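You operate a simulated robot arm through the tools that you are given. There is no shell and no other tool. Be economical: measure what you need, move in short steps, check, and stop when the job is done.

The job below is to be done with a simulated robot arm. You get a single attempt, and the scene is never put back.

## Task
Put the dark blue relay from the top of the wooden bench on the upper pillar shelf. Shut the middle bench drawer. Take the red band coil and leave it on top of the white foam slab. Press the green test button two times. Put the green band coil on the white paper pad. Put the blue bobbin on the top of the blue bench away on the top of the winder cover. Switch the cell one feeder switch on. Put the green padlock on the top of the grey bench away on the top of the drawer bench. Do these in any order.

Only the result counts: the job must be done as asked and must still hold three seconds after the hand-in. Knocking over, shifting, dropping, spilling or breaking anything else fails it. A push-on lid holds only when it is set on centred and level and pressed home; a screw cap is set on level and turned clockwise until tight.

## Robot
A 6-joint arm with a two-finger gripper on a trunk, on a base that drives. Base frame: it is fixed to the floor where the robot stands at the start and does not move with it; the origin is under the middle of the robot, x ahead of it, y to its left, z up; the surface under the hand at the start is at about z = 80. Readings come in cm, degrees, newtons and seconds.
With the tool pointing down near the work surface it reaches from about 44 to 82 cm from the robot's upright axis, wherever it stands. Its first joint turns from -166.0 to 166.0 degrees. Places, roughly: blue bobbin (4x4x4 cm) [850, -640, 80]; cell one feeder switch [770, -360, 80]; dark blue relay (4x4x4 cm) [50, 10, 80]; green band coil (4x4x4 cm) [1170, -590, 80]; green padlock [850, 0, 75]; green test button [1180, -580, 80]; middle bench drawer [740, -40, 70]; paper pad [900, -650, 75]; red band coil (4x4x4 cm) [1220, -480, 80]; top of the drawer bench [740, 0, 80]; top of the winder cover (132x20 cm) [736, -602, 96]; upper pillar shelf [120, -460, 90]; white foam slab (24x9x6 cm) [1220, -520, 80]. Payload 1.66 kg.
The TCP is the grasp point between the finger pads, 1.6 cm short of the fingertips. In the tool frame z runs along the fingers and y along their closing line. Largest opening 11.1 cm; the body of the gripper starts 10.4 cm behind the TCP.
Orientation is that of the tool frame in the base frame, as a unit quaternion [w, x, y, z]. With the fingers straight down and closing along the base's y, the tool's x points along the base's -x, its y along +y and its z along -z.

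## Interface
- The arm moves only by the tool jog_arm. Its argument "series" is a list of rows, each an object of numbers (a shift or turn left out is 0, a gripper value left out holds the last): "x", "y", "z": the shift along the tool's x, y, z in units of 40 mm (1.0 is 40 mm); "ax", "ay", "az": the turn, a rotation vector about the tool's x, y, z in units of 8 degrees (1.0 is 8 degrees). In form: [{"x": .., "y": .., "z": .., "ax": .., "ay": .., "az": ..}, ...]. A call has 1 to 10 rows; each row shifts and turns the commanded pose from where the row before left it, along the tool's axes as they then stand. "jaw" is the gripper command, from -1 (fully open) to 1 (shut), values between in proportion, set as the call begins (left out, the last holds). A call with a number of a shift or a turn outside -1 to 1 is refused whole. A row lasts 0.2 s, in which the tool goes at most 5 cm and 8.6 degrees; a call with a longer step from one row to the next is refused whole, and so is a gripper value outside its range. A pose out of reach is approached as far as the arm can. The call stops where the force on the tool passes 40 N (or 10 N more than at its start, if that is more) or the arm is blocked; 0.2 s more then pass. Each finger halts on what it meets, pressing with about 21 N; the grip force reading is that of the motor and also rises with nothing between the fingers. The clock runs only during rows and for 0.2 s after the last one: add rows that do not move to give the fingers time. The reply holds the time, the measured pose of the TCP, the force on the tool along the base axes, the opening and the grip force, in the units named above and with some noise, with the torque about the TCP (base axes, N m) and any sound that the robot's microphone picked up, and new pictures: "views" is both (left out), scene, wrist or none.
- Cameras (640 x 400 px; columns grow to the right, rows downward): "scene" is now at [5.2, 16.37, 154.74]; the picture's right is [-0.35, -0.94, 0.00], its down [-0.72, 0.27, -0.63] and it looks along [0.59, -0.22, -0.77] (base axes); focal length 288 px, centre (320, 200). "wrist" rides on the gripper at [7, 1.4, -14.3] in the tool frame; the picture's right is [-0.19, 0.98, 0.00], its down [-0.87, -0.17, -0.47] and it looks along [-0.46, -0.09, 0.88] (tool axes); focal length 230 px, centre (320, 200). There is no depth. A picture from a camera that has moved, and an enlarged one, comes with that camera's place and axes in the base frame and with its lens.
- lift_body(by): slides the trunk up (or, below 0, down) by that many cm; the arm and the scene camera ride with it, the base frame stays. It gives what a move gives, with no picture.
- base_move(legs): drives the robot by 1 to 6 legs, each [ahead, left, turn to the left] in cm, cm and degrees, along the robot's own axes; the way and the turn of a leg run together, so that a leg with both is an arc; at most 150 cm and 180 degrees a leg. The arm and the cameras ride along, it lands a little off, and it stops where it bumps. It gives what a move gives, and a new picture of the scene camera.
- pan_tilt(pan, tilt): turns the head with the scene camera to pan (to the left, within 120 degrees either way) and tilt (down, from -29 to 69), counted from straight ahead of the robot. It gives what a move gives, and a new picture of the scene camera.
- enlarge(camera, box): a new picture of the part [left, top, right, bottom] of that camera's present view, enlarged. No time passes.
- close_job(): hands the job in; it is judged then, once.

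Work in short steps. Places have to be worked out from the pictures, the camera data and where the tool is seen: move nearer, look again, correct. Check each grasp and each placing, and mend what went wrong. You have 196 turns and 260 pictures in all, those below and enlarged ones among them. Open the gripper and draw the arm clear of the work before you hand the job in, unless the task says otherwise; then end with one line.

The tools are called after "Emit:" as a command line: name --argument value ..., lists and objects as JSON in quotes. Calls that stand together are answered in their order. jog_arm: Moves the arm, as the interface text tells. Its arguments: {"type":"object","properties":{"series":{"type":"array"},"jaw":{"type":"number"},"views":{"type":"string","enum":["both","scene","wrist","none"]}},"required":["series"]} The other tools are called the same way: lift_body (by) slides the trunk up or down; base_move (legs) drives the base; pan_tilt (pan, tilt) turns the head that bears the scene camera; enlarge (camera, box) takes an enlarged picture of a part of a camera's view; close_job () hands the job in.

At the start:

```text
t: 0.0
tool_pos: [46.76, 6.24, 107.41]
tcp_rot: [0.0, 0.0, 1.0, 0.0]
force: [0.3, 0.3, -0.2]
ft_torque: [0.0, 0.05, -0.01]
gripper_width: 11.08
gripper_force: 0.1
trunk travel left (down, up): [-15.0, 44.0]
robot x, y, heading: [0.24, 0.29, -0.1]
head pan, tilt: [-20.4, 50.6]
```

scene: 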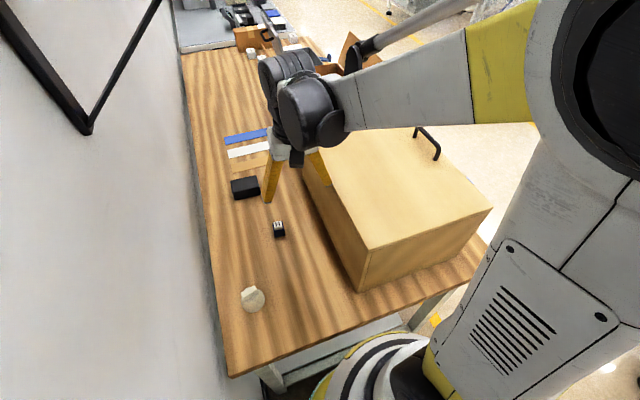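
wrist: 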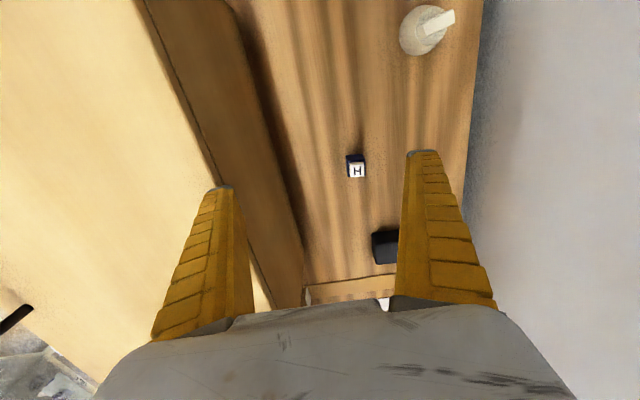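

I see an "H"-marked dark cube at about [54.9, 11.3]. I'll enlarge both views to confirm that it is the relay and see its orientation.

Emit:
enlarge --camera "wrist" --box '[260, 80, 500, 280]'

Emit:
enlarge --camera "scene" --box '[180, 100, 380, 340]'

```text
2.00 times, centred on (380, 180) of wrist
camera zoom: at [39.77, 7.56, 121.68], right [0.19, 0.98, 0.0], down [0.87, -0.17, 0.47], along [0.46, -0.09, -0.88], focal length 460 px, centre (200, 240)
```

zoom: 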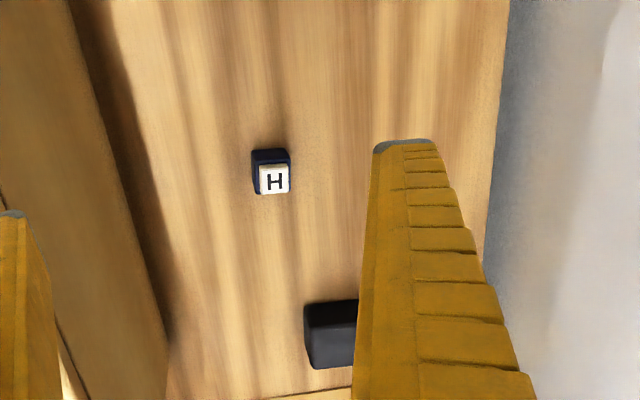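

```text
1.67 times, centred on (280, 220) of scene
camera zoom: at [5.2, 16.37, 154.74], right [-0.35, -0.94, 0.0], down [-0.72, 0.27, -0.63], along [0.59, -0.22, -0.77], focal length 480 px, centre (387, 167)
```

zoom: 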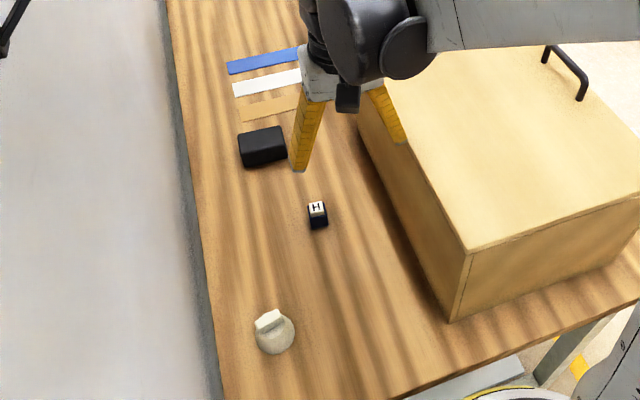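

The relay is the cube with the H on top, at about [54.9, 11.1], top about z 84. I move above it.

Emit:
jog_arm --series '[{"x": -0.68, "y": 0.41, "z": 0.5}, {"x": -0.68, "y": 0.41, "z": 0.6}, {"x": -0.68, "y": 0.41, "z": 0.6}, {"z": 0.8}, {"z": 0.3}]' --jaw -1

```text
t: 1.2
tool_pos: [54.9, 11.27, 96.22]
tcp_rot: [0.0, 0.0, 1.0, 0.0]
force: [0.1, -0.6, 0.2]
ft_torque: [-0.04, 0.01, -0.01]
gripper_width: 11.08
gripper_force: 0.0
trunk travel left (down, up): [-15.0, 44.0]
robot x, y, heading: [0.44, 0.11, 0.3]
head pan, tilt: [-20.4, 50.6]
camera scene: at [5.2, 16.37, 154.74], right [-0.35, -0.94, 0.0], down [-0.72, 0.27, -0.63], along [0.59, -0.22, -0.77], focal length 288 px, centre (320, 200)
camera wrist: at [47.94, 12.56, 110.46], right [0.19, 0.98, 0.0], down [0.87, -0.17, 0.47], along [0.46, -0.09, -0.88], focal length 230 px, centre (320, 200)
```

scene: 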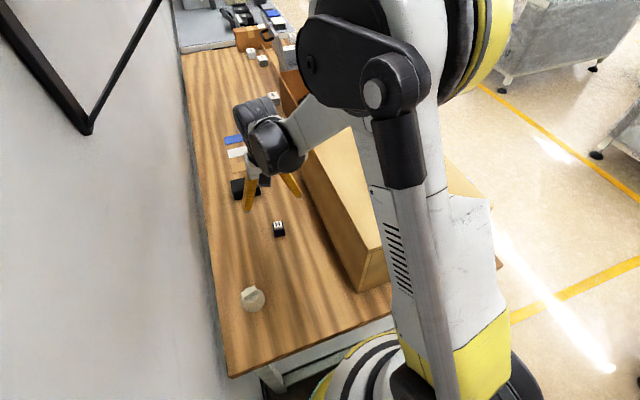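
wrist: 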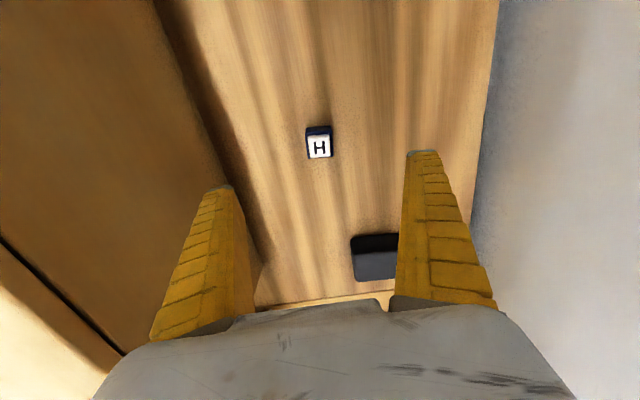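

The relay sits at [54.8, 11.1], under the tool. I descend to z about 82.6 and check the wrist view on the way.

Emit:
jog_arm --series '[{"z": 0.9, "y": -0.04}, {"z": 0.9}, {"z": 0.9}, {"z": 0.5}, {"z": 0.2}]' --views "wrist"

Emit:
enlarge --camera "scene" --box '[170, 0, 310, 130]'

```text
t: 2.4
tool_pos: [54.88, 11.0, 82.57]
tcp_rot: [0.0, 0.0, 1.0, -0.001]
force: [0.0, 0.2, 0.2]
ft_torque: [0.04, 0.0, 0.01]
gripper_width: 11.1
gripper_force: 0.2
trunk travel left (down, up): [-15.0, 44.0]
robot x, y, heading: [0.2, -0.06, -0.0]
head pan, tilt: [-20.4, 50.6]
camera wrist: at [47.85, 12.34, 96.81], right [0.19, 0.98, 0.0], down [0.87, -0.17, 0.47], along [0.46, -0.09, -0.88], focal length 230 px, centre (320, 200)
```

wrist: 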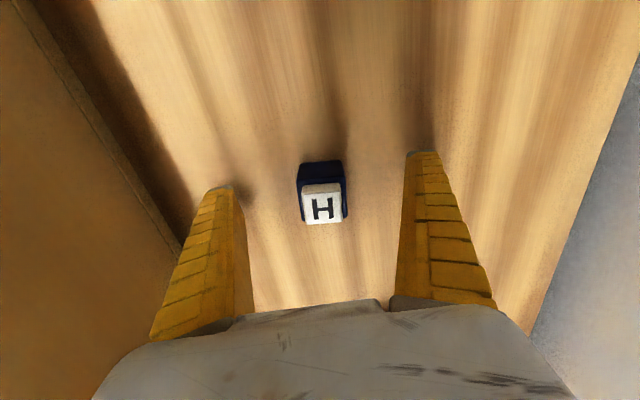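

```text
3.08 times, centred on (240, 65) of scene
camera zoom: at [5.2, 16.37, 154.74], right [-0.35, -0.94, 0.0], down [-0.72, 0.27, -0.63], along [0.59, -0.22, -0.77], focal length 886 px, centre (566, 615)
```

zoom: 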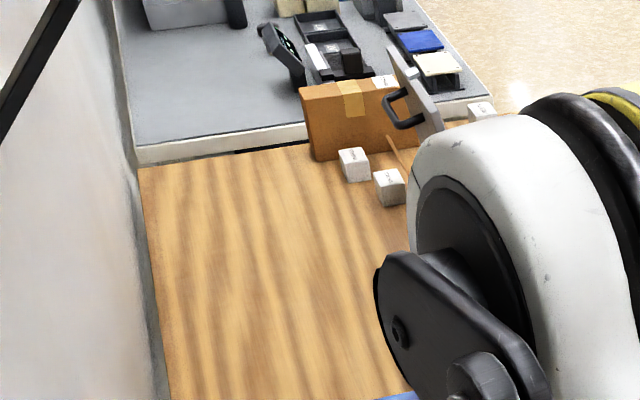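

The cube is turned about 8° against the finger line, so I turn the tool 8° clockwise (seen from above) and close.

Emit:
jog_arm --series '[{"az": 1.0}, {}]' --views "none"

Emit:
jog_arm --series '[{}, {}, {}, {}]' --jaw 1 --views "wrist"

```text
t: 3.0
tool_pos: [54.86, 11.01, 82.51]
tcp_rot: [0.0, 0.07, 0.998, -0.001]
force: [0.0, 0.5, -0.9]
ft_torque: [0.01, -0.01, 0.0]
gripper_width: 11.08
gripper_force: 0.1
trunk travel left (down, up): [-15.0, 44.0]
robot x, y, heading: [0.31, 0.22, 0.0]
head pan, tilt: [-20.4, 50.6]
```

```text
t: 4.0
tool_pos: [54.95, 10.92, 82.52]
tcp_rot: [0.0, 0.069, 0.998, 0.0]
force: [1.6, 0.1, 6.4]
ft_torque: [0.0, -0.02, 0.04]
gripper_width: 2.91
gripper_force: 20.9
trunk travel left (down, up): [-15.0, 44.0]
robot x, y, heading: [-0.48, -0.16, 0.1]
head pan, tilt: [-20.4, 50.6]
camera wrist: at [48.14, 13.24, 96.84], right [0.32, 0.95, 0.0], down [0.83, -0.29, 0.47], along [0.45, -0.15, -0.88], focal length 230 px, centre (320, 200)
```

wrist: 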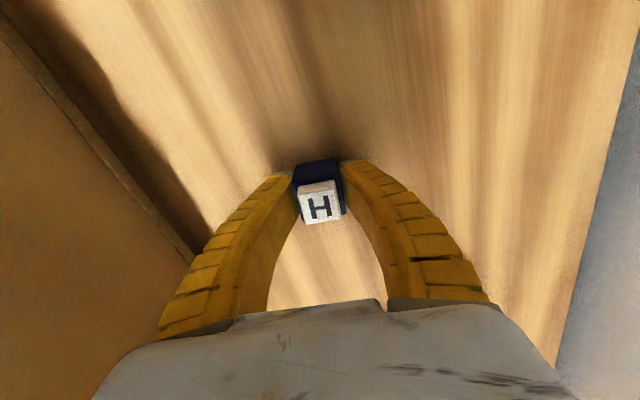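

Held (2.9 cm). I lift and draw back towards the start pose.

Emit:
jog_arm --series '[{"z": -1}, {"z": -1}, {"z": -1}, {"z": -1}, {"z": -1}, {"z": -1}, {"x": 1}, {"x": 1}, {"y": -0.6}]' --views "wrist"

Emit:
pan_tilt --pan -90 --tilt 25

Emit:
pan_tilt --pan -45 --tilt 20

```text
t: 6.0
tool_pos: [46.66, 9.73, 106.43]
tcp_rot: [0.0, 0.07, 0.998, 0.0]
force: [0.6, -0.7, -0.6]
ft_torque: [0.02, 0.02, 0.01]
gripper_width: 2.69
gripper_force: 21.1
trunk travel left (down, up): [-15.0, 44.0]
robot x, y, heading: [0.17, -0.13, -0.3]
head pan, tilt: [-20.4, 50.6]
camera wrist: at [39.99, 11.89, 120.85], right [0.33, 0.95, 0.0], down [0.83, -0.29, 0.47], along [0.45, -0.15, -0.88], focal length 230 px, centre (320, 200)
```

wrist: 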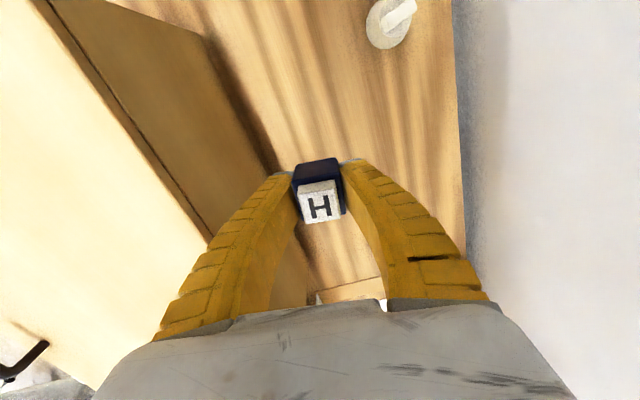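

```text
t: 7.4
tool_pos: [46.67, 9.64, 106.67]
tcp_rot: [0.0, 0.07, 0.998, 0.0]
force: [-0.9, 0.7, -0.4]
ft_torque: [0.03, -0.01, -0.01]
gripper_width: 2.69
gripper_force: 20.4
trunk travel left (down, up): [-15.0, 44.0]
robot x, y, heading: [0.08, -0.08, 0.2]
head pan, tilt: [-90.0, 25.0]
camera scene: at [-1.96, 9.82, 158.57], right [-1.0, 0.0, 0.0], down [0.0, 0.42, -0.91], along [0.0, -0.91, -0.42], focal length 288 px, centre (320, 200)
```

scene: 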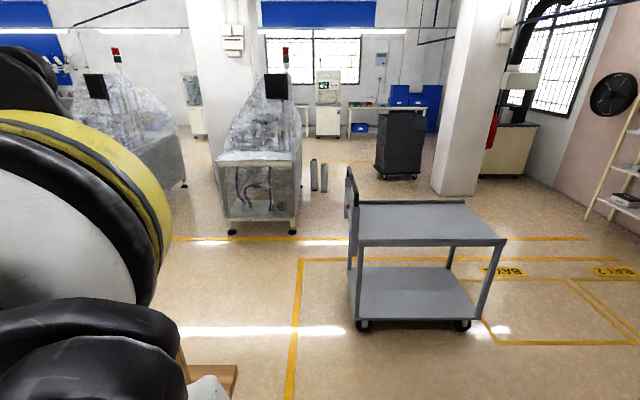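

```text
t: 8.5
tool_pos: [46.73, 9.77, 106.6]
tcp_rot: [0.0, 0.07, 0.998, 0.001]
force: [-0.2, -0.7, -1.4]
ft_torque: [0.0, -0.01, 0.04]
gripper_width: 2.69
gripper_force: 21.3
trunk travel left (down, up): [-15.0, 44.0]
robot x, y, heading: [0.3, -0.02, 0.2]
head pan, tilt: [-45.0, 20.0]
camera scene: at [4.61, 12.44, 159.38], right [-0.71, -0.71, 0.0], down [-0.24, 0.24, -0.94], along [0.66, -0.67, -0.34], focal length 288 px, centre (320, 200)
```

scene: 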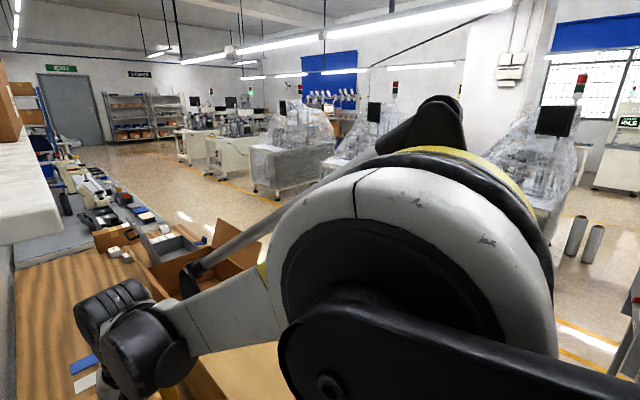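

Relay held. The shelf appears to be on the far (−y) side of the pillar at about x 80–150, y −370…−430. Before driving I look at the floor near and behind the robot.

Emit:
pan_tilt --pan -120 --tilt 45

Emit:
pan_tilt --pan 120 --tilt 35

```text
t: 10.0
tool_pos: [46.76, 9.78, 106.66]
tcp_rot: [0.0, 0.07, 0.998, 0.0]
force: [1.2, 0.3, -0.6]
ft_torque: [-0.02, -0.04, -0.01]
gripper_width: 2.69
gripper_force: 21.0
trunk travel left (down, up): [-15.0, 44.0]
robot x, y, heading: [0.02, 0.11, 0.1]
head pan, tilt: [-120.0, 45.0]
camera scene: at [-6.03, 11.98, 155.52], right [-0.87, 0.5, 0.0], down [0.35, 0.61, -0.71], along [-0.35, -0.61, -0.71], focal length 288 px, centre (320, 200)
```

scene: 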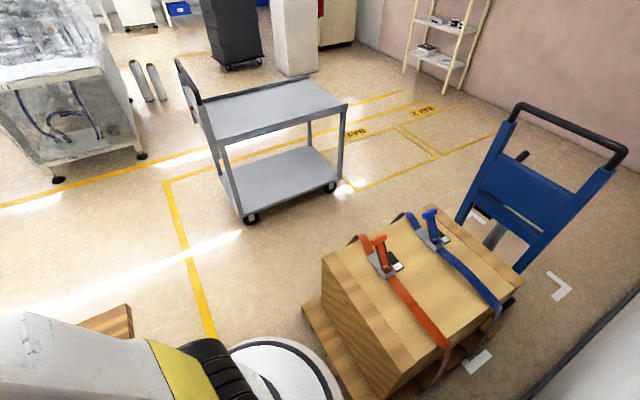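

```text
t: 13.4
tool_pos: [46.96, 9.02, 106.52]
tcp_rot: [-0.001, 0.07, 0.998, 0.003]
force: [-0.1, 0.1, -0.8]
ft_torque: [-0.04, -0.01, -0.01]
gripper_width: 2.7
gripper_force: 20.6
trunk travel left (down, up): [-15.0, 44.0]
robot x, y, heading: [0.04, 0.31, -0.1]
head pan, tilt: [120.0, 35.0]
camera scene: at [5.67, 22.67, 156.65], right [0.53, -0.85, -0.01], down [-0.52, -0.32, -0.79], along [0.66, 0.42, -0.62], focal length 288 px, centre (320, 200)
```

scene: 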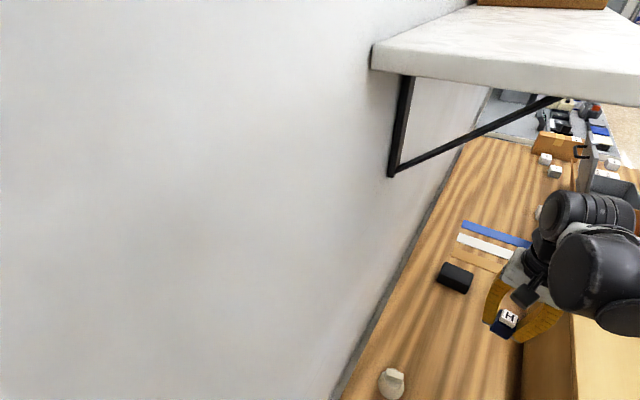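

A pallet stands close behind, so I raise the trunk a bit and strafe right past the box and bench, then bear ahead to be clear of the cart.

Emit:
lift_body --by 12

Emit:
base_move --legs '[[0, -85, 0], [20, -35, 0], [0, 0, -90]]'

Emit:
pan_tilt --pan 0 --tilt 25

```text
t: 14.9
tool_pos: [46.68, 6.76, 118.76]
tcp_rot: [-0.001, 0.07, 0.997, 0.012]
force: [-1.2, -0.6, -0.5]
ft_torque: [0.02, -0.02, -0.01]
gripper_width: 2.73
gripper_force: 20.8
trunk travel left (down, up): [-27.0, 32.0]
robot x, y, heading: [0.01, 0.06, 0.1]
head pan, tilt: [120.0, 35.0]
```

```text
t: 25.3
tool_pos: [30.35, -167.5, 118.54]
tcp_rot: [0.001, 0.743, 0.669, 0.0]
force: [-0.5, -0.1, -0.7]
ft_torque: [0.01, -0.01, 0.01]
gripper_width: 2.72
gripper_force: 21.0
trunk travel left (down, up): [-27.0, 32.0]
robot x, y, heading: [18.7, -120.85, -87.6]
head pan, tilt: [120.0, 35.0]
camera scene: at [45.32, -113.59, 169.0], right [0.53, -0.85, 0.0], down [-0.49, -0.3, -0.82], along [0.69, 0.43, -0.57], focal length 288 px, centre (320, 200)
```

scene: 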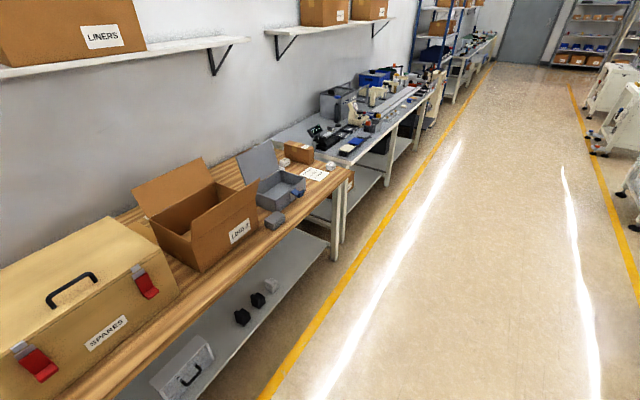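

```text
t: 27.3
tool_pos: [30.29, -167.25, 118.56]
tcp_rot: [-0.001, 0.743, 0.669, 0.001]
force: [-0.9, -0.3, -0.7]
ft_torque: [0.01, -0.01, -0.02]
gripper_width: 2.7
gripper_force: 21.5
trunk travel left (down, up): [-27.0, 32.0]
robot x, y, heading: [18.93, -121.28, -87.9]
head pan, tilt: [0.0, 25.0]
camera scene: at [38.2, -127.47, 170.57], right [-1.0, -0.04, 0.0], down [-0.02, 0.42, -0.91], along [0.03, -0.91, -0.42], focal length 288 px, centre (320, 200)
```

scene: 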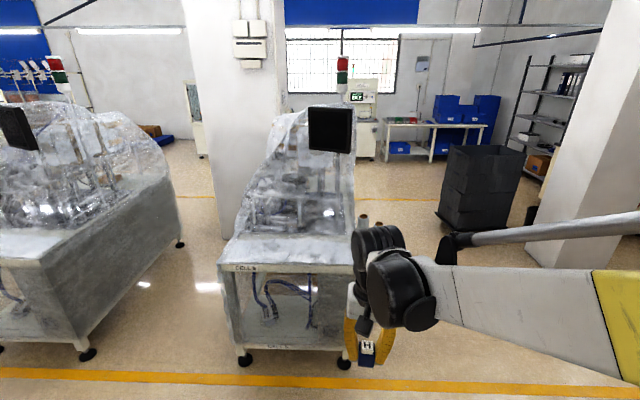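

Layout: the machine spans x 26–91, y −250…−377, and the pillar is behind it. There is a gap at x ≈ −50 between the cylinders and the dark cabinet. I turn to face +y (arm trailing) and back through in stages.

Emit:
base_move --legs '[[0, 0, 89], [0, 0, 89], [-85, 8, 0]]'

Emit:
pan_tilt --pan 120 --tilt 35

```text
t: 39.3
tool_pos: [1.56, -157.09, 118.6]
tcp_rot: [0.0, -0.658, 0.753, -0.001]
force: [-0.3, 0.9, -0.5]
ft_torque: [0.03, 0.02, 0.02]
gripper_width: 2.7
gripper_force: 21.0
trunk travel left (down, up): [-27.0, 32.0]
robot x, y, heading: [12.07, -203.55, 90.4]
head pan, tilt: [0.0, 25.0]
camera scene: at [-7.47, -196.7, 170.57], right [1.0, 0.01, 0.0], down [0.0, -0.42, -0.91], along [-0.01, 0.91, -0.42], focal length 288 px, centre (320, 200)
```

scene: 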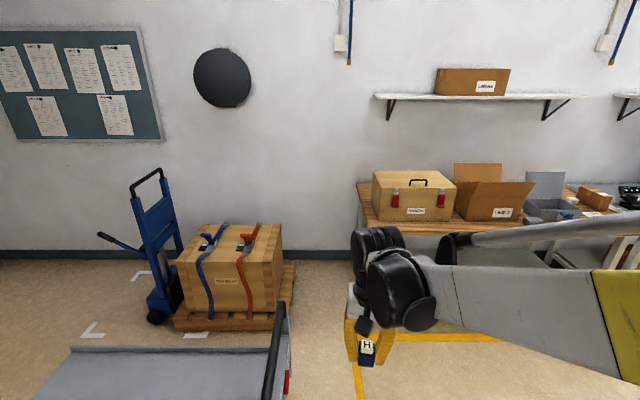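

```text
t: 41.3
tool_pos: [1.5, -157.16, 118.51]
tcp_rot: [0.0, -0.658, 0.753, 0.0]
force: [-0.4, 0.1, -1.2]
ft_torque: [0.03, -0.04, 0.0]
gripper_width: 2.66
gripper_force: 20.9
trunk travel left (down, up): [-27.0, 32.0]
robot x, y, heading: [11.64, -203.48, 90.3]
head pan, tilt: [120.0, 35.0]
camera scene: at [-15.02, -210.31, 169.0], right [-0.5, 0.86, 0.0], down [0.5, 0.29, -0.82], along [-0.71, -0.41, -0.57], focal length 288 px, centre (320, 200)
```

scene: 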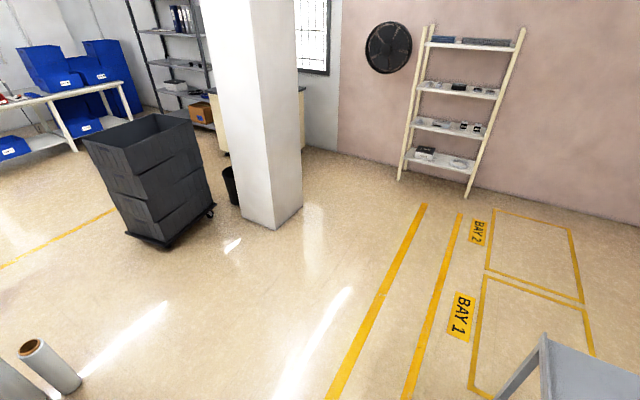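

The gap is as judged: cylinder to x ≈ −12, dark cart from x ≈ −96. I back diagonally to x ≈ −53 and straight past them.

Emit:
base_move --legs '[[-32, 26, 0], [-50, 39, 0], [-30, 0, 0]]'

```text
t: 48.6
tool_pos: [-62.4, -268.11, 118.56]
tcp_rot: [0.0, -0.658, 0.753, 0.0]
force: [0.4, -0.7, -0.6]
ft_torque: [0.04, 0.0, 0.01]
gripper_width: 2.68
gripper_force: 21.2
trunk travel left (down, up): [-27.0, 32.0]
robot x, y, heading: [-51.91, -314.88, 90.6]
head pan, tilt: [120.0, 35.0]
camera scene: at [-78.9, -321.41, 168.99], right [-0.51, 0.86, 0.0], down [0.49, 0.29, -0.82], along [-0.71, -0.41, -0.57], focal length 288 px, centre (320, 200)
```

scene: 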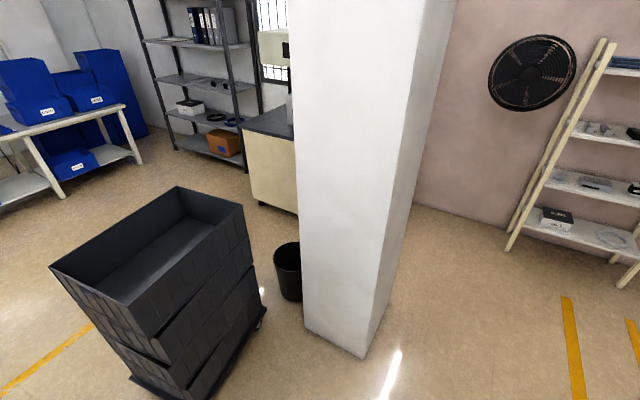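

Clearances hold; I continue straight back past the dark cart.

Emit:
base_move --legs '[[-75, -2, 0], [-130, 0, 0]]'

Emit:
pan_tilt --pan -75 --tilt 25

```text
t: 58.8
tool_pos: [-58.57, -474.53, 118.72]
tcp_rot: [0.0, -0.665, 0.747, 0.0]
force: [0.0, 0.4, -0.6]
ft_torque: [0.05, 0.01, 0.0]
gripper_width: 2.7
gripper_force: 20.6
trunk travel left (down, up): [-27.0, 32.0]
robot x, y, heading: [-47.63, -521.01, 91.5]
head pan, tilt: [120.0, 35.0]
camera scene: at [-74.17, -528.11, 168.99], right [-0.52, 0.85, 0.0], down [0.49, 0.3, -0.82], along [-0.7, -0.43, -0.57], focal length 288 px, centre (320, 200)
```

scene: 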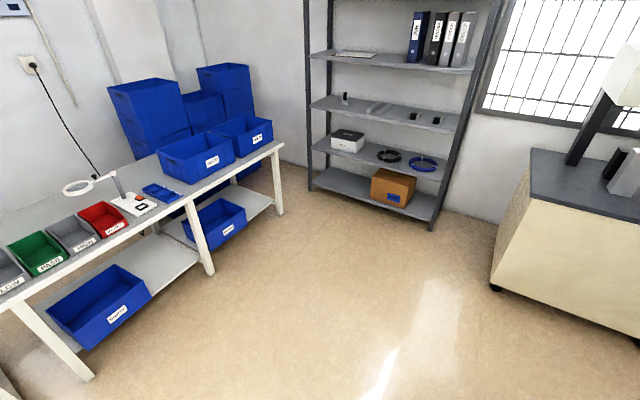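

```text
t: 61.7
tool_pos: [-58.5, -474.55, 118.61]
tcp_rot: [-0.001, -0.665, 0.747, 0.0]
force: [0.2, -0.6, -0.4]
ft_torque: [0.01, -0.01, 0.01]
gripper_width: 2.69
gripper_force: 20.9
trunk travel left (down, up): [-27.0, 32.0]
robot x, y, heading: [-47.61, -521.46, 91.5]
head pan, tilt: [-75.0, 25.0]
camera scene: at [-57.82, -520.89, 170.57], right [0.28, -0.96, 0.0], down [-0.41, -0.12, -0.91], along [0.87, 0.26, -0.42], focal length 288 px, centre (320, 200)
```

scene: 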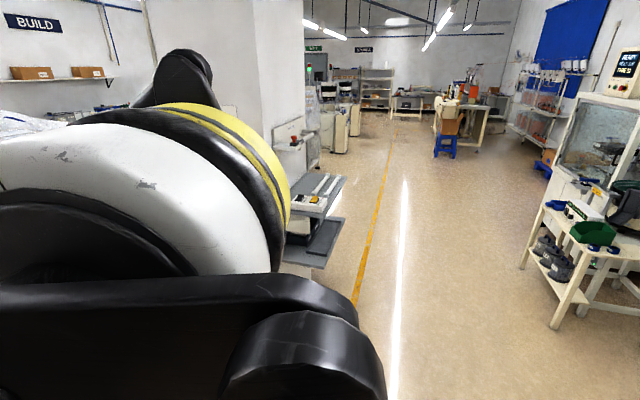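

The shelf is on the back face of the pillar, as expected. I strafe along the aisle to stand in front of it.

Emit:
base_move --legs '[[-18, -70, -1.5], [0, -80, 0]]'

Emit:
pan_tilt --pan 0 --tilt 45

```text
t: 69.5
tool_pos: [92.48, -491.42, 118.65]
tcp_rot: [0.0, -0.655, 0.756, 0.0]
force: [0.4, 0.0, -0.5]
ft_torque: [0.01, 0.03, -0.01]
gripper_width: 2.69
gripper_force: 20.9
trunk travel left (down, up): [-27.0, 32.0]
robot x, y, heading: [101.87, -538.3, 90.1]
head pan, tilt: [-75.0, 25.0]
camera scene: at [92.03, -537.7, 170.57], right [0.26, -0.97, 0.0], down [-0.41, -0.11, -0.91], along [0.88, 0.23, -0.42], focal length 288 px, centre (320, 200)
```

scene: 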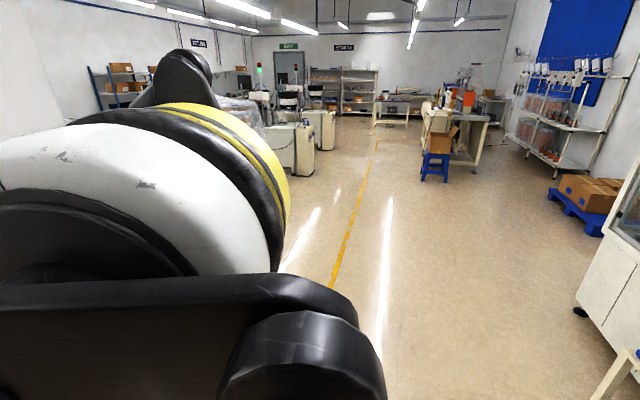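

```text
t: 71.0
tool_pos: [92.38, -491.38, 118.56]
tcp_rot: [0.0, -0.655, 0.755, 0.0]
force: [-0.2, 0.4, -0.4]
ft_torque: [0.0, 0.0, 0.01]
gripper_width: 2.72
gripper_force: 20.7
trunk travel left (down, up): [-27.0, 32.0]
robot x, y, heading: [102.15, -538.16, 90.1]
head pan, tilt: [0.0, 45.0]
camera scene: at [83.09, -531.93, 167.51], right [1.0, 0.0, 0.0], down [0.0, -0.71, -0.71], along [0.0, 0.71, -0.71], focal length 288 px, centre (320, 200)
```

scene: 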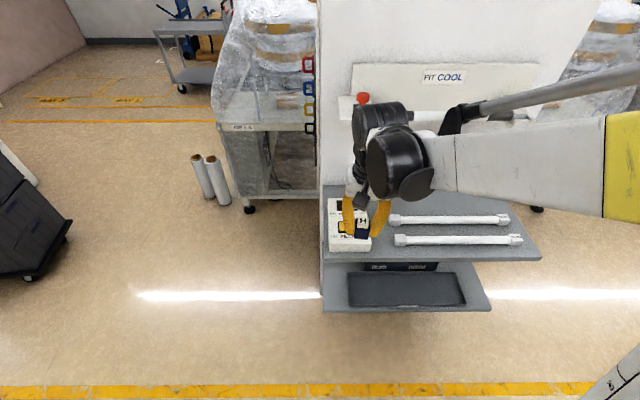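

Emit:
enlarge --camera "scene" --box '[300, 160, 560, 330]'

Emit:
enlarge --camera "wrist" --box '[0, 0, 640, 400]'

```text
2.35 times, centred on (430, 245) of scene
camera zoom: at [83.09, -531.93, 167.51], right [1.0, 0.0, 0.0], down [0.0, -0.71, -0.71], along [0.0, 0.71, -0.71], focal length 678 px, centre (61, 94)
```

zoom: 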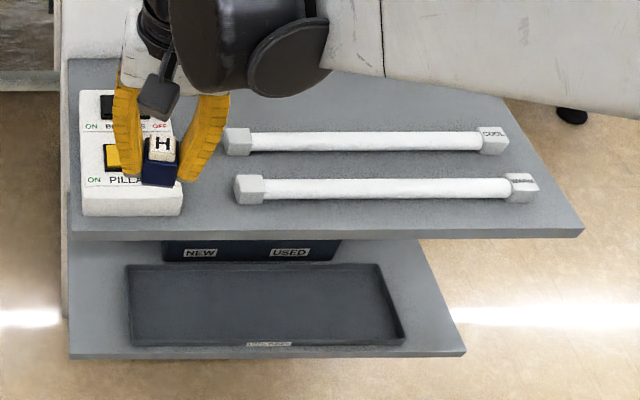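

```text
1.00 times, centred on (320, 200) of wrist (not enlarged: the box is as wide or as high as the picture)
camera zoom: at [90.14, -498.13, 132.84], right [-0.95, 0.33, 0.0], down [0.29, 0.83, 0.47], along [0.15, 0.45, -0.88], focal length 230 px, centre (320, 200)
```

zoom: 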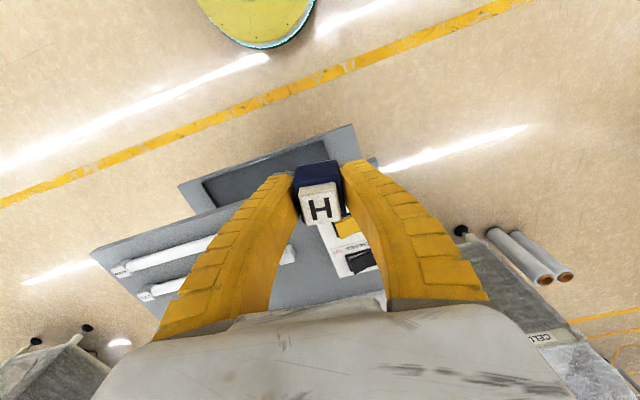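

The upper shelf (x 84–152, y ≈ −446…−481) holds a switch panel and two tubes. There looks to be free room behind the rear tube. I move closer and look from there.

Emit:
base_move --legs '[[12, -14, 0]]'

Emit:
jog_arm --series '[{"z": -1}, {"z": -1}, {"y": 1}, {"y": 1}, {"y": 1}, {"y": 1}, {"y": 1}]'

```text
t: 72.5
tool_pos: [106.6, -479.65, 118.59]
tcp_rot: [-0.001, -0.654, 0.756, 0.0]
force: [0.5, 1.0, -0.2]
ft_torque: [-0.03, 0.03, 0.01]
gripper_width: 2.67
gripper_force: 21.1
trunk travel left (down, up): [-27.0, 32.0]
robot x, y, heading: [115.5, -526.59, 89.6]
head pan, tilt: [0.0, 45.0]
camera scene: at [97.11, -520.17, 167.52], right [1.0, -0.01, 0.0], down [0.0, -0.71, -0.71], along [0.0, 0.71, -0.71], focal length 288 px, centre (320, 200)
```

scene: 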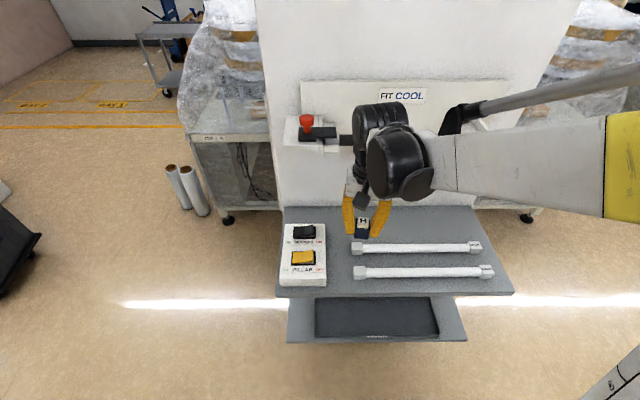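

```text
t: 74.1
tool_pos: [86.61, -476.91, 126.65]
tcp_rot: [0.0, -0.654, 0.756, -0.001]
force: [0.1, -0.1, -0.3]
ft_torque: [-0.03, -0.05, 0.0]
gripper_width: 2.67
gripper_force: 20.5
trunk travel left (down, up): [-27.0, 32.0]
robot x, y, heading: [115.9, -526.52, 89.8]
head pan, tilt: [0.0, 45.0]
camera scene: at [96.86, -520.2, 167.49], right [1.0, 0.0, 0.0], down [0.0, -0.71, -0.71], along [0.0, 0.71, -0.71], focal length 288 px, centre (320, 200)
camera wrist: at [84.14, -483.57, 140.88], right [-0.94, 0.33, 0.0], down [0.29, 0.83, 0.47], along [0.16, 0.45, -0.88], focal length 230 px, centre (320, 200)
```

scene: 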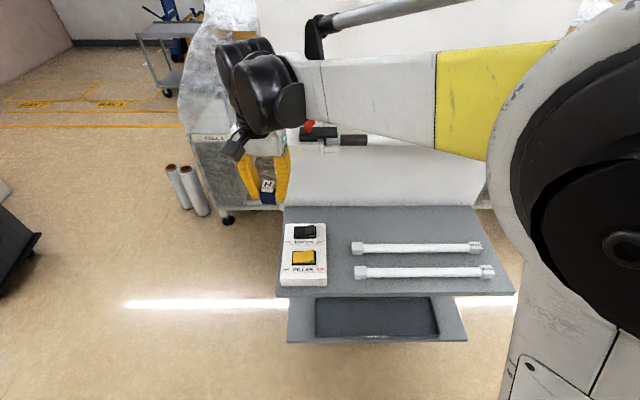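
wrist: 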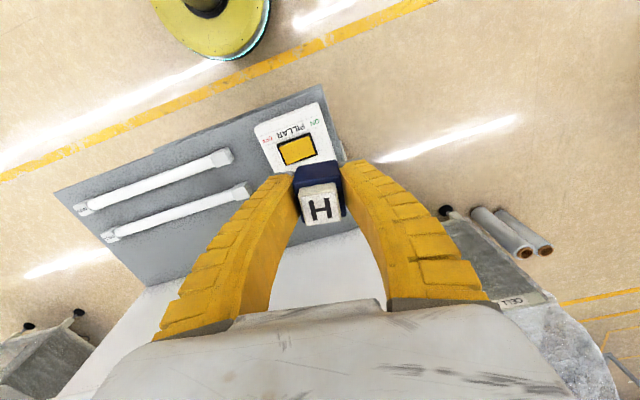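

The strip behind the rear tube (y −464…−446) is empty. I aim to set the relay at [128, −457]: first sideways in x, then in.

Emit:
jog_arm --series '[{"y": -1}, {"y": -1}, {"y": -1}, {"y": -1}, {"y": -1}, {"y": -1}, {"y": -1}, {"y": -1}, {"y": -1}, {"y": -0.5}]' --views "none"

Emit:
jog_arm --series '[{"x": -0.9, "z": 0.6}, {"x": -0.9, "z": 0.6}, {"x": -0.9, "z": 0.6}, {"x": -0.9, "z": 0.6}, {"x": -0.9, "z": 0.6}, {"x": -0.9, "z": 0.6}, {"x": -0.9, "z": 0.6}, {"z": 0.9}]'

```text
t: 76.3
tool_pos: [124.25, -482.54, 126.56]
tcp_rot: [0.0, -0.655, 0.756, 0.0]
force: [0.3, 0.7, -1.0]
ft_torque: [0.02, -0.02, 0.02]
gripper_width: 2.7
gripper_force: 21.0
trunk travel left (down, up): [-27.0, 32.0]
robot x, y, heading: [116.06, -526.63, 89.9]
head pan, tilt: [0.0, 45.0]
```

```text
t: 77.5
tool_pos: [126.48, -466.37, 115.43]
tcp_rot: [-0.003, -0.655, 0.755, -0.002]
force: [-1.2, -19.8, 2.4]
ft_torque: [2.87, -0.17, 0.21]
gripper_width: 2.69
gripper_force: 21.5
trunk travel left (down, up): [-27.0, 32.0]
robot x, y, heading: [115.92, -526.62, 89.7]
head pan, tilt: [0.0, 45.0]
stopped in row 5: the force on the tool passed its limit at 77 N (the readings are from after the stop); the commanded pose is now the measured one
camera scene: at [96.97, -520.65, 167.53], right [1.0, -0.01, 0.0], down [0.0, -0.71, -0.71], along [0.0, 0.71, -0.71], focal length 288 px, centre (320, 200)
camera wrist: at [124.24, -473.11, 129.69], right [-0.95, 0.33, 0.0], down [0.29, 0.84, 0.47], along [0.15, 0.44, -0.89], focal length 230 px, centre (320, 200)
```

scene: 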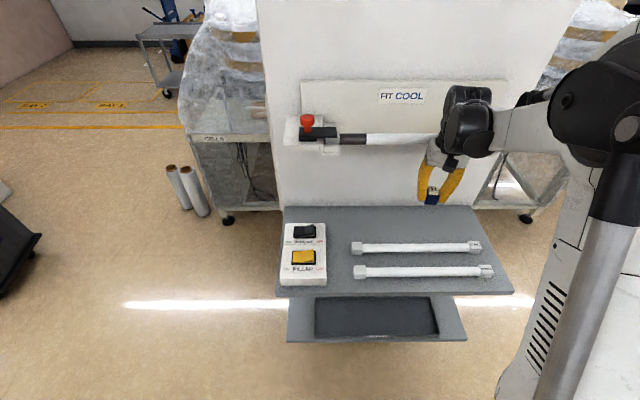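
wrist: 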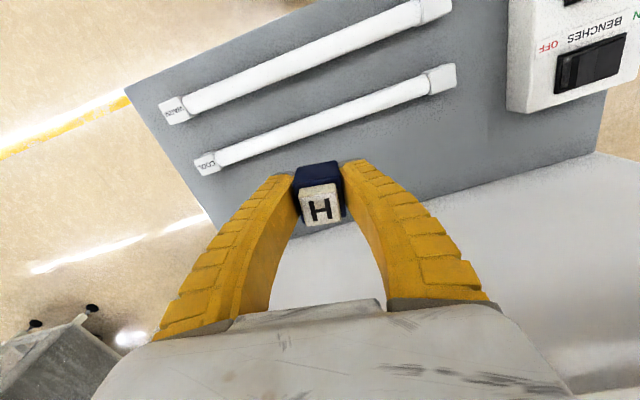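

I touched the tube lamp mounted on the board. I back straight off.

Emit:
jog_arm --series '[{"x": 0.6}, {"x": 1}, {"x": 1}]' --views "scene"

Emit:
enlarge --camera "scene" --box '[260, 60, 540, 235]'

```text
t: 78.3
tool_pos: [124.96, -476.2, 115.52]
tcp_rot: [-0.002, -0.654, 0.756, -0.001]
force: [0.2, 0.2, -1.1]
ft_torque: [0.07, -0.03, -0.02]
gripper_width: 2.68
gripper_force: 20.9
trunk travel left (down, up): [-27.0, 32.0]
robot x, y, heading: [116.2, -526.83, 89.6]
head pan, tilt: [0.0, 45.0]
camera scene: at [96.97, -520.45, 167.52], right [1.0, -0.01, 0.0], down [0.0, -0.71, -0.71], along [0.0, 0.71, -0.71], focal length 288 px, centre (320, 200)
```

scene: 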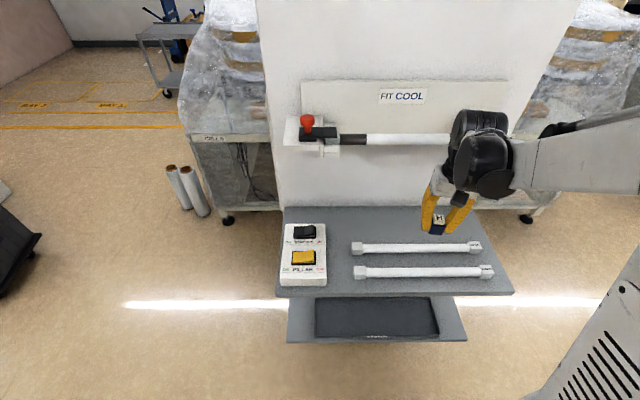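

```text
2.29 times, centred on (400, 148) of scene
camera zoom: at [96.97, -520.45, 167.52], right [1.0, -0.01, 0.0], down [0.0, -0.71, -0.71], along [0.0, 0.71, -0.71], focal length 658 px, centre (137, 320)
```

zoom: 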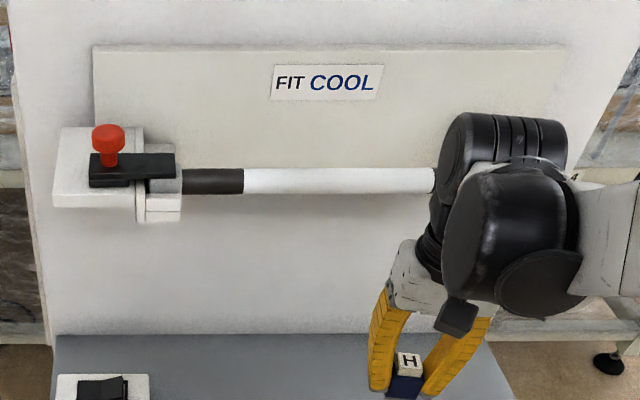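

The lamp looks undisturbed. The rear strip is too tight for the wrist, so I'll use the free gap between the switch panel and the tubes (x 99–107). I go to [103, −478] and turn the tool 82° so the fingers close along y.

Emit:
jog_arm --series '[{"y": 0.9, "x": 0.22}, {"y": 0.9, "x": 0.22}, {"y": 0.9, "x": 0.22}, {"y": 0.9, "x": 0.22}, {"y": 0.9, "x": 0.22}, {"y": 0.87, "x": 0.2}]' --views "none"

Emit:
jog_arm --series '[{"az": 1}, {"az": 1}, {"az": 1}, {"az": 1}, {"az": 1}, {"az": 1}, {"az": 1}, {"az": 1}, {"az": 1}, {"az": 1}]'

```text
t: 79.7
tool_pos: [103.13, -478.46, 115.29]
tcp_rot: [-0.003, -0.654, 0.756, -0.002]
force: [-0.2, -0.1, 0.0]
ft_torque: [0.01, -0.05, -0.01]
gripper_width: 2.7
gripper_force: 20.8
trunk travel left (down, up): [-27.0, 32.0]
robot x, y, heading: [115.94, -526.71, 89.7]
head pan, tilt: [0.0, 45.0]
```

```text
t: 81.9
tool_pos: [103.14, -478.41, 115.39]
tcp_rot: [-0.001, -0.015, 1.0, -0.004]
force: [0.8, -0.7, -0.2]
ft_torque: [-0.01, 0.01, 0.02]
gripper_width: 2.69
gripper_force: 21.2
trunk travel left (down, up): [-27.0, 32.0]
robot x, y, heading: [115.96, -526.54, 89.8]
head pan, tilt: [0.0, 45.0]
camera scene: at [97.0, -520.25, 167.51], right [1.0, -0.01, 0.0], down [0.0, -0.71, -0.71], along [0.0, 0.71, -0.71], focal length 288 px, centre (320, 200)
camera wrist: at [96.08, -477.25, 129.58], right [0.16, 0.99, -0.01], down [0.87, -0.14, 0.47], along [0.46, -0.08, -0.88], focal length 230 px, centre (320, 200)
```

scene: 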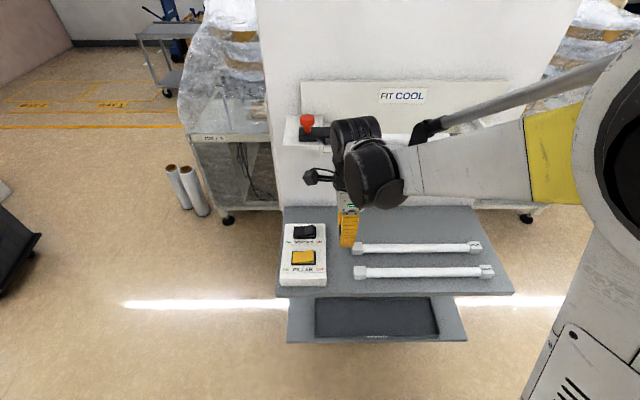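
wrist: 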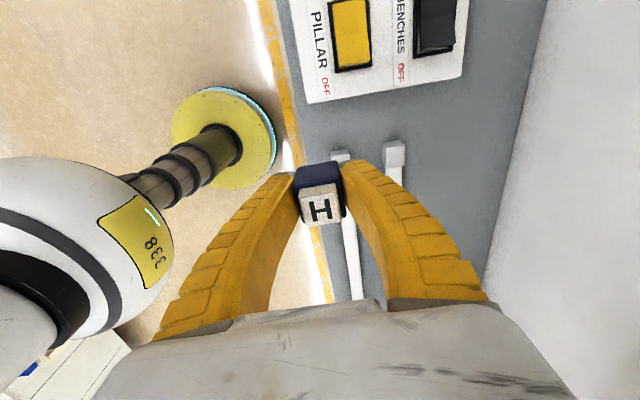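

Gap confirmed by the wrist view (panel edge x 98.9, tube cap x 107.4), so x=103.1 is centred. I move to y −471.6 and go down to about z 97.

Emit:
jog_arm --series '[{"z": 1}, {"z": 1}, {"y": 0.85, "z": 0.5}, {"y": 0.85, "z": 0.5}, {"z": 0.8}, {"z": 0.8}]'

```text
t: 83.3
tool_pos: [102.66, -471.76, 96.83]
tcp_rot: [-0.001, -0.016, 1.0, -0.003]
force: [-1.0, 0.0, -1.5]
ft_torque: [-0.02, -0.05, 0.0]
gripper_width: 2.69
gripper_force: 20.9
trunk travel left (down, up): [-27.0, 32.0]
robot x, y, heading: [116.2, -526.5, 89.6]
head pan, tilt: [0.0, 45.0]
camera scene: at [96.98, -520.17, 167.5], right [1.0, -0.01, 0.0], down [0.0, -0.71, -0.71], along [0.0, 0.71, -0.71], focal length 288 px, centre (320, 200)
camera wrist: at [95.64, -470.59, 111.14], right [0.16, 0.99, -0.01], down [0.87, -0.14, 0.47], along [0.46, -0.08, -0.88], focal length 230 px, centre (320, 200)
```

scene: 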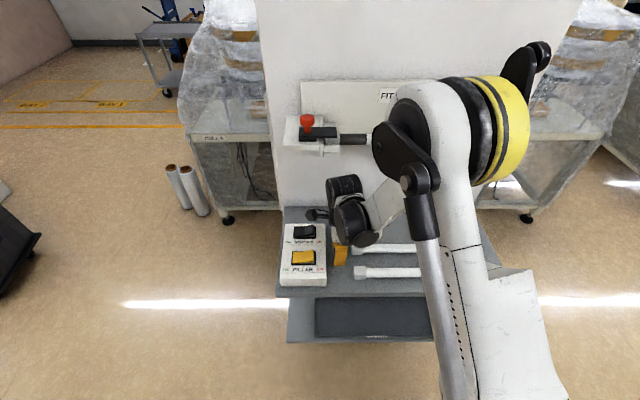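
wrist: 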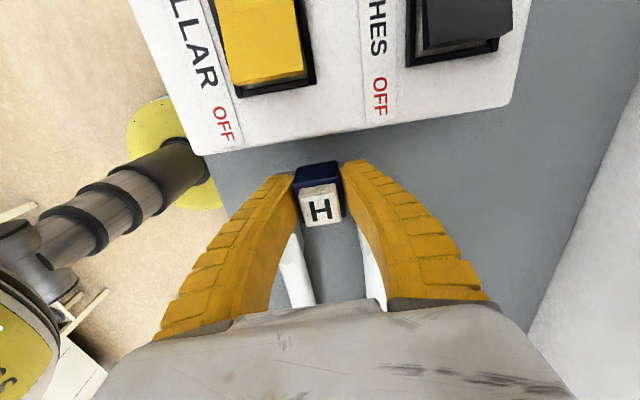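

Centred in the gap. I lower the last 4 cm gently.

Emit:
jog_arm --series '[{"z": 0.4}, {"z": 0.35}, {"z": 0.15}, {"z": 0.1}]' --views "wrist"

```text
t: 84.3
tool_pos: [102.96, -472.14, 92.91]
tcp_rot: [-0.001, -0.016, 1.0, -0.003]
force: [1.0, -0.5, 36.5]
ft_torque: [-0.02, -0.04, 0.09]
gripper_width: 3.77
gripper_force: 20.7
trunk travel left (down, up): [-27.0, 32.0]
robot x, y, heading: [115.95, -526.31, 89.7]
head pan, tilt: [0.0, 45.0]
camera wrist: at [95.85, -470.89, 107.26], right [0.16, 0.99, -0.01], down [0.87, -0.14, 0.47], along [0.46, -0.08, -0.88], focal length 230 px, centre (320, 200)
```

wrist: 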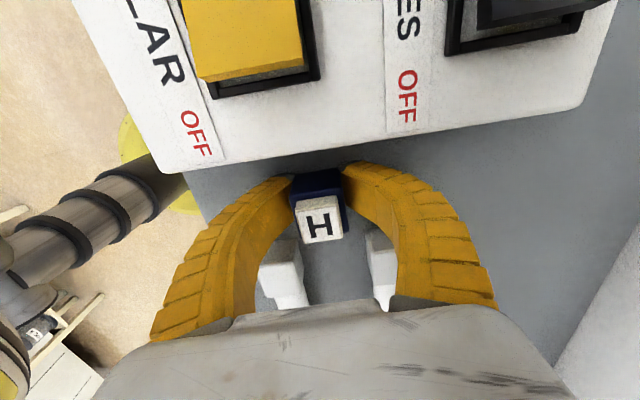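

It rests on the shelf (36 N). I open a little and rise.

Emit:
jog_arm --series '[{"z": -0.08}, {}, {}]' --jaw -0.15 --views "none"

Emit:
jog_arm --series '[{"z": -0.4}, {"z": -0.8}, {"z": -0.8}, {"z": -0.8, "y": -0.5}, {"z": -0.8, "y": -0.7}, {"z": -0.8, "y": -0.7}, {"z": -1, "y": -0.5}]'

```text
t: 85.1
tool_pos: [102.86, -471.94, 93.19]
tcp_rot: [-0.002, -0.016, 1.0, -0.003]
force: [-1.3, -1.6, 21.4]
ft_torque: [0.03, 0.0, -0.03]
gripper_width: 6.07
gripper_force: 0.1
trunk travel left (down, up): [-27.0, 32.0]
robot x, y, heading: [116.22, -526.57, 90.0]
head pan, tilt: [0.0, 45.0]
```

```text
t: 86.7
tool_pos: [103.17, -481.49, 114.77]
tcp_rot: [-0.001, -0.016, 1.0, -0.003]
force: [1.1, -1.2, 0.8]
ft_torque: [0.04, 0.01, 0.01]
gripper_width: 6.56
gripper_force: 1.4
trunk travel left (down, up): [-27.0, 32.0]
robot x, y, heading: [115.87, -526.25, 89.8]
head pan, tilt: [0.0, 45.0]
camera scene: at [97.05, -520.41, 167.53], right [1.0, -0.01, 0.0], down [0.0, -0.71, -0.71], along [0.0, 0.71, -0.71], focal length 288 px, centre (320, 200)
camera wrist: at [96.16, -480.23, 129.06], right [0.16, 0.99, -0.01], down [0.87, -0.14, 0.47], along [0.46, -0.08, -0.88], focal length 230 px, centre (320, 200)
```

scene: 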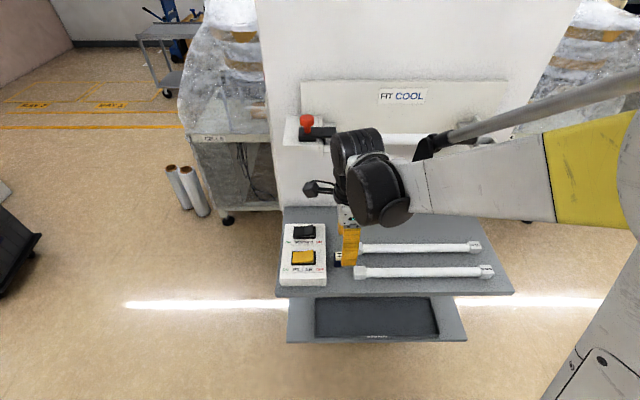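
wrist: 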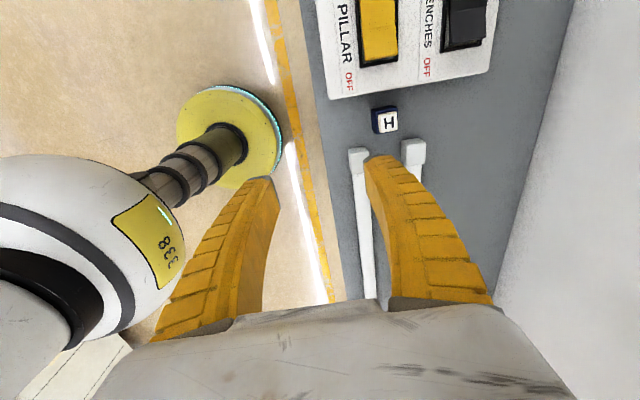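

Relay stands on the upper shelf. I back off, turn to face +x along the aisle, restore the tool yaw, and look ahead.

Emit:
base_move --legs '[[-15, 0, 0], [0, 0, -90]]'

Emit:
jog_arm --series '[{"az": -1, "z": -0.5}, {"az": -1}, {"az": -1}, {"az": -1}, {"az": -1}, {"az": -1}, {"az": -1}, {"az": -1}, {"az": -1}, {"az": -1}]' --views "none"

Emit:
pan_tilt --pan 0 --tilt 15

```text
t: 91.8
tool_pos: [160.8, -527.68, 114.69]
tcp_rot: [-0.003, 0.688, 0.725, -0.001]
force: [-0.4, -0.2, 0.4]
ft_torque: [0.01, -0.02, -0.01]
gripper_width: 6.6
gripper_force: 1.5
trunk travel left (down, up): [-27.0, 32.0]
robot x, y, heading: [116.38, -541.28, 0.9]
head pan, tilt: [0.0, 45.0]
camera scene: at [121.74, -522.26, 167.51], right [0.01, -1.0, 0.0], down [-0.71, -0.01, -0.71], along [0.71, 0.01, -0.71], focal length 288 px, centre (320, 200)
```

scene: 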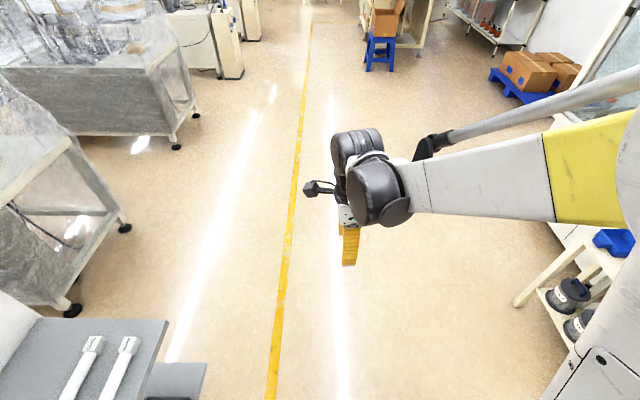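

```text
t: 94.0
tool_pos: [160.85, -527.54, 116.76]
tcp_rot: [-0.003, 0.061, 0.998, 0.001]
force: [-0.2, 0.3, -0.1]
ft_torque: [-0.01, -0.02, -0.01]
gripper_width: 6.56
gripper_force: 1.2
trunk travel left (down, up): [-27.0, 32.0]
robot x, y, heading: [115.54, -541.46, 0.8]
head pan, tilt: [0.0, 45.0]
```

```text
t: 95.0
tool_pos: [160.9, -527.78, 116.74]
tcp_rot: [-0.004, 0.062, 0.998, 0.0]
force: [-0.3, 0.2, 0.4]
ft_torque: [-0.03, 0.01, 0.01]
gripper_width: 6.55
gripper_force: 1.2
trunk travel left (down, up): [-27.0, 32.0]
robot x, y, heading: [115.74, -541.35, 1.0]
head pan, tilt: [0.0, 15.0]
camera scene: at [122.95, -522.24, 172.19], right [0.01, -1.0, 0.0], down [-0.26, 0.0, -0.97], along [0.97, 0.01, -0.26], focal length 288 px, centre (320, 200)
```

scene: 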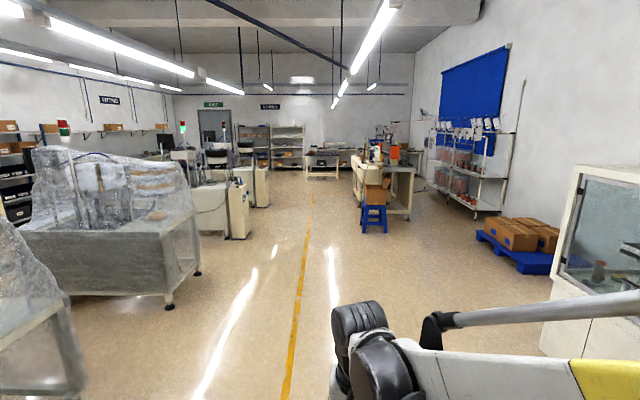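

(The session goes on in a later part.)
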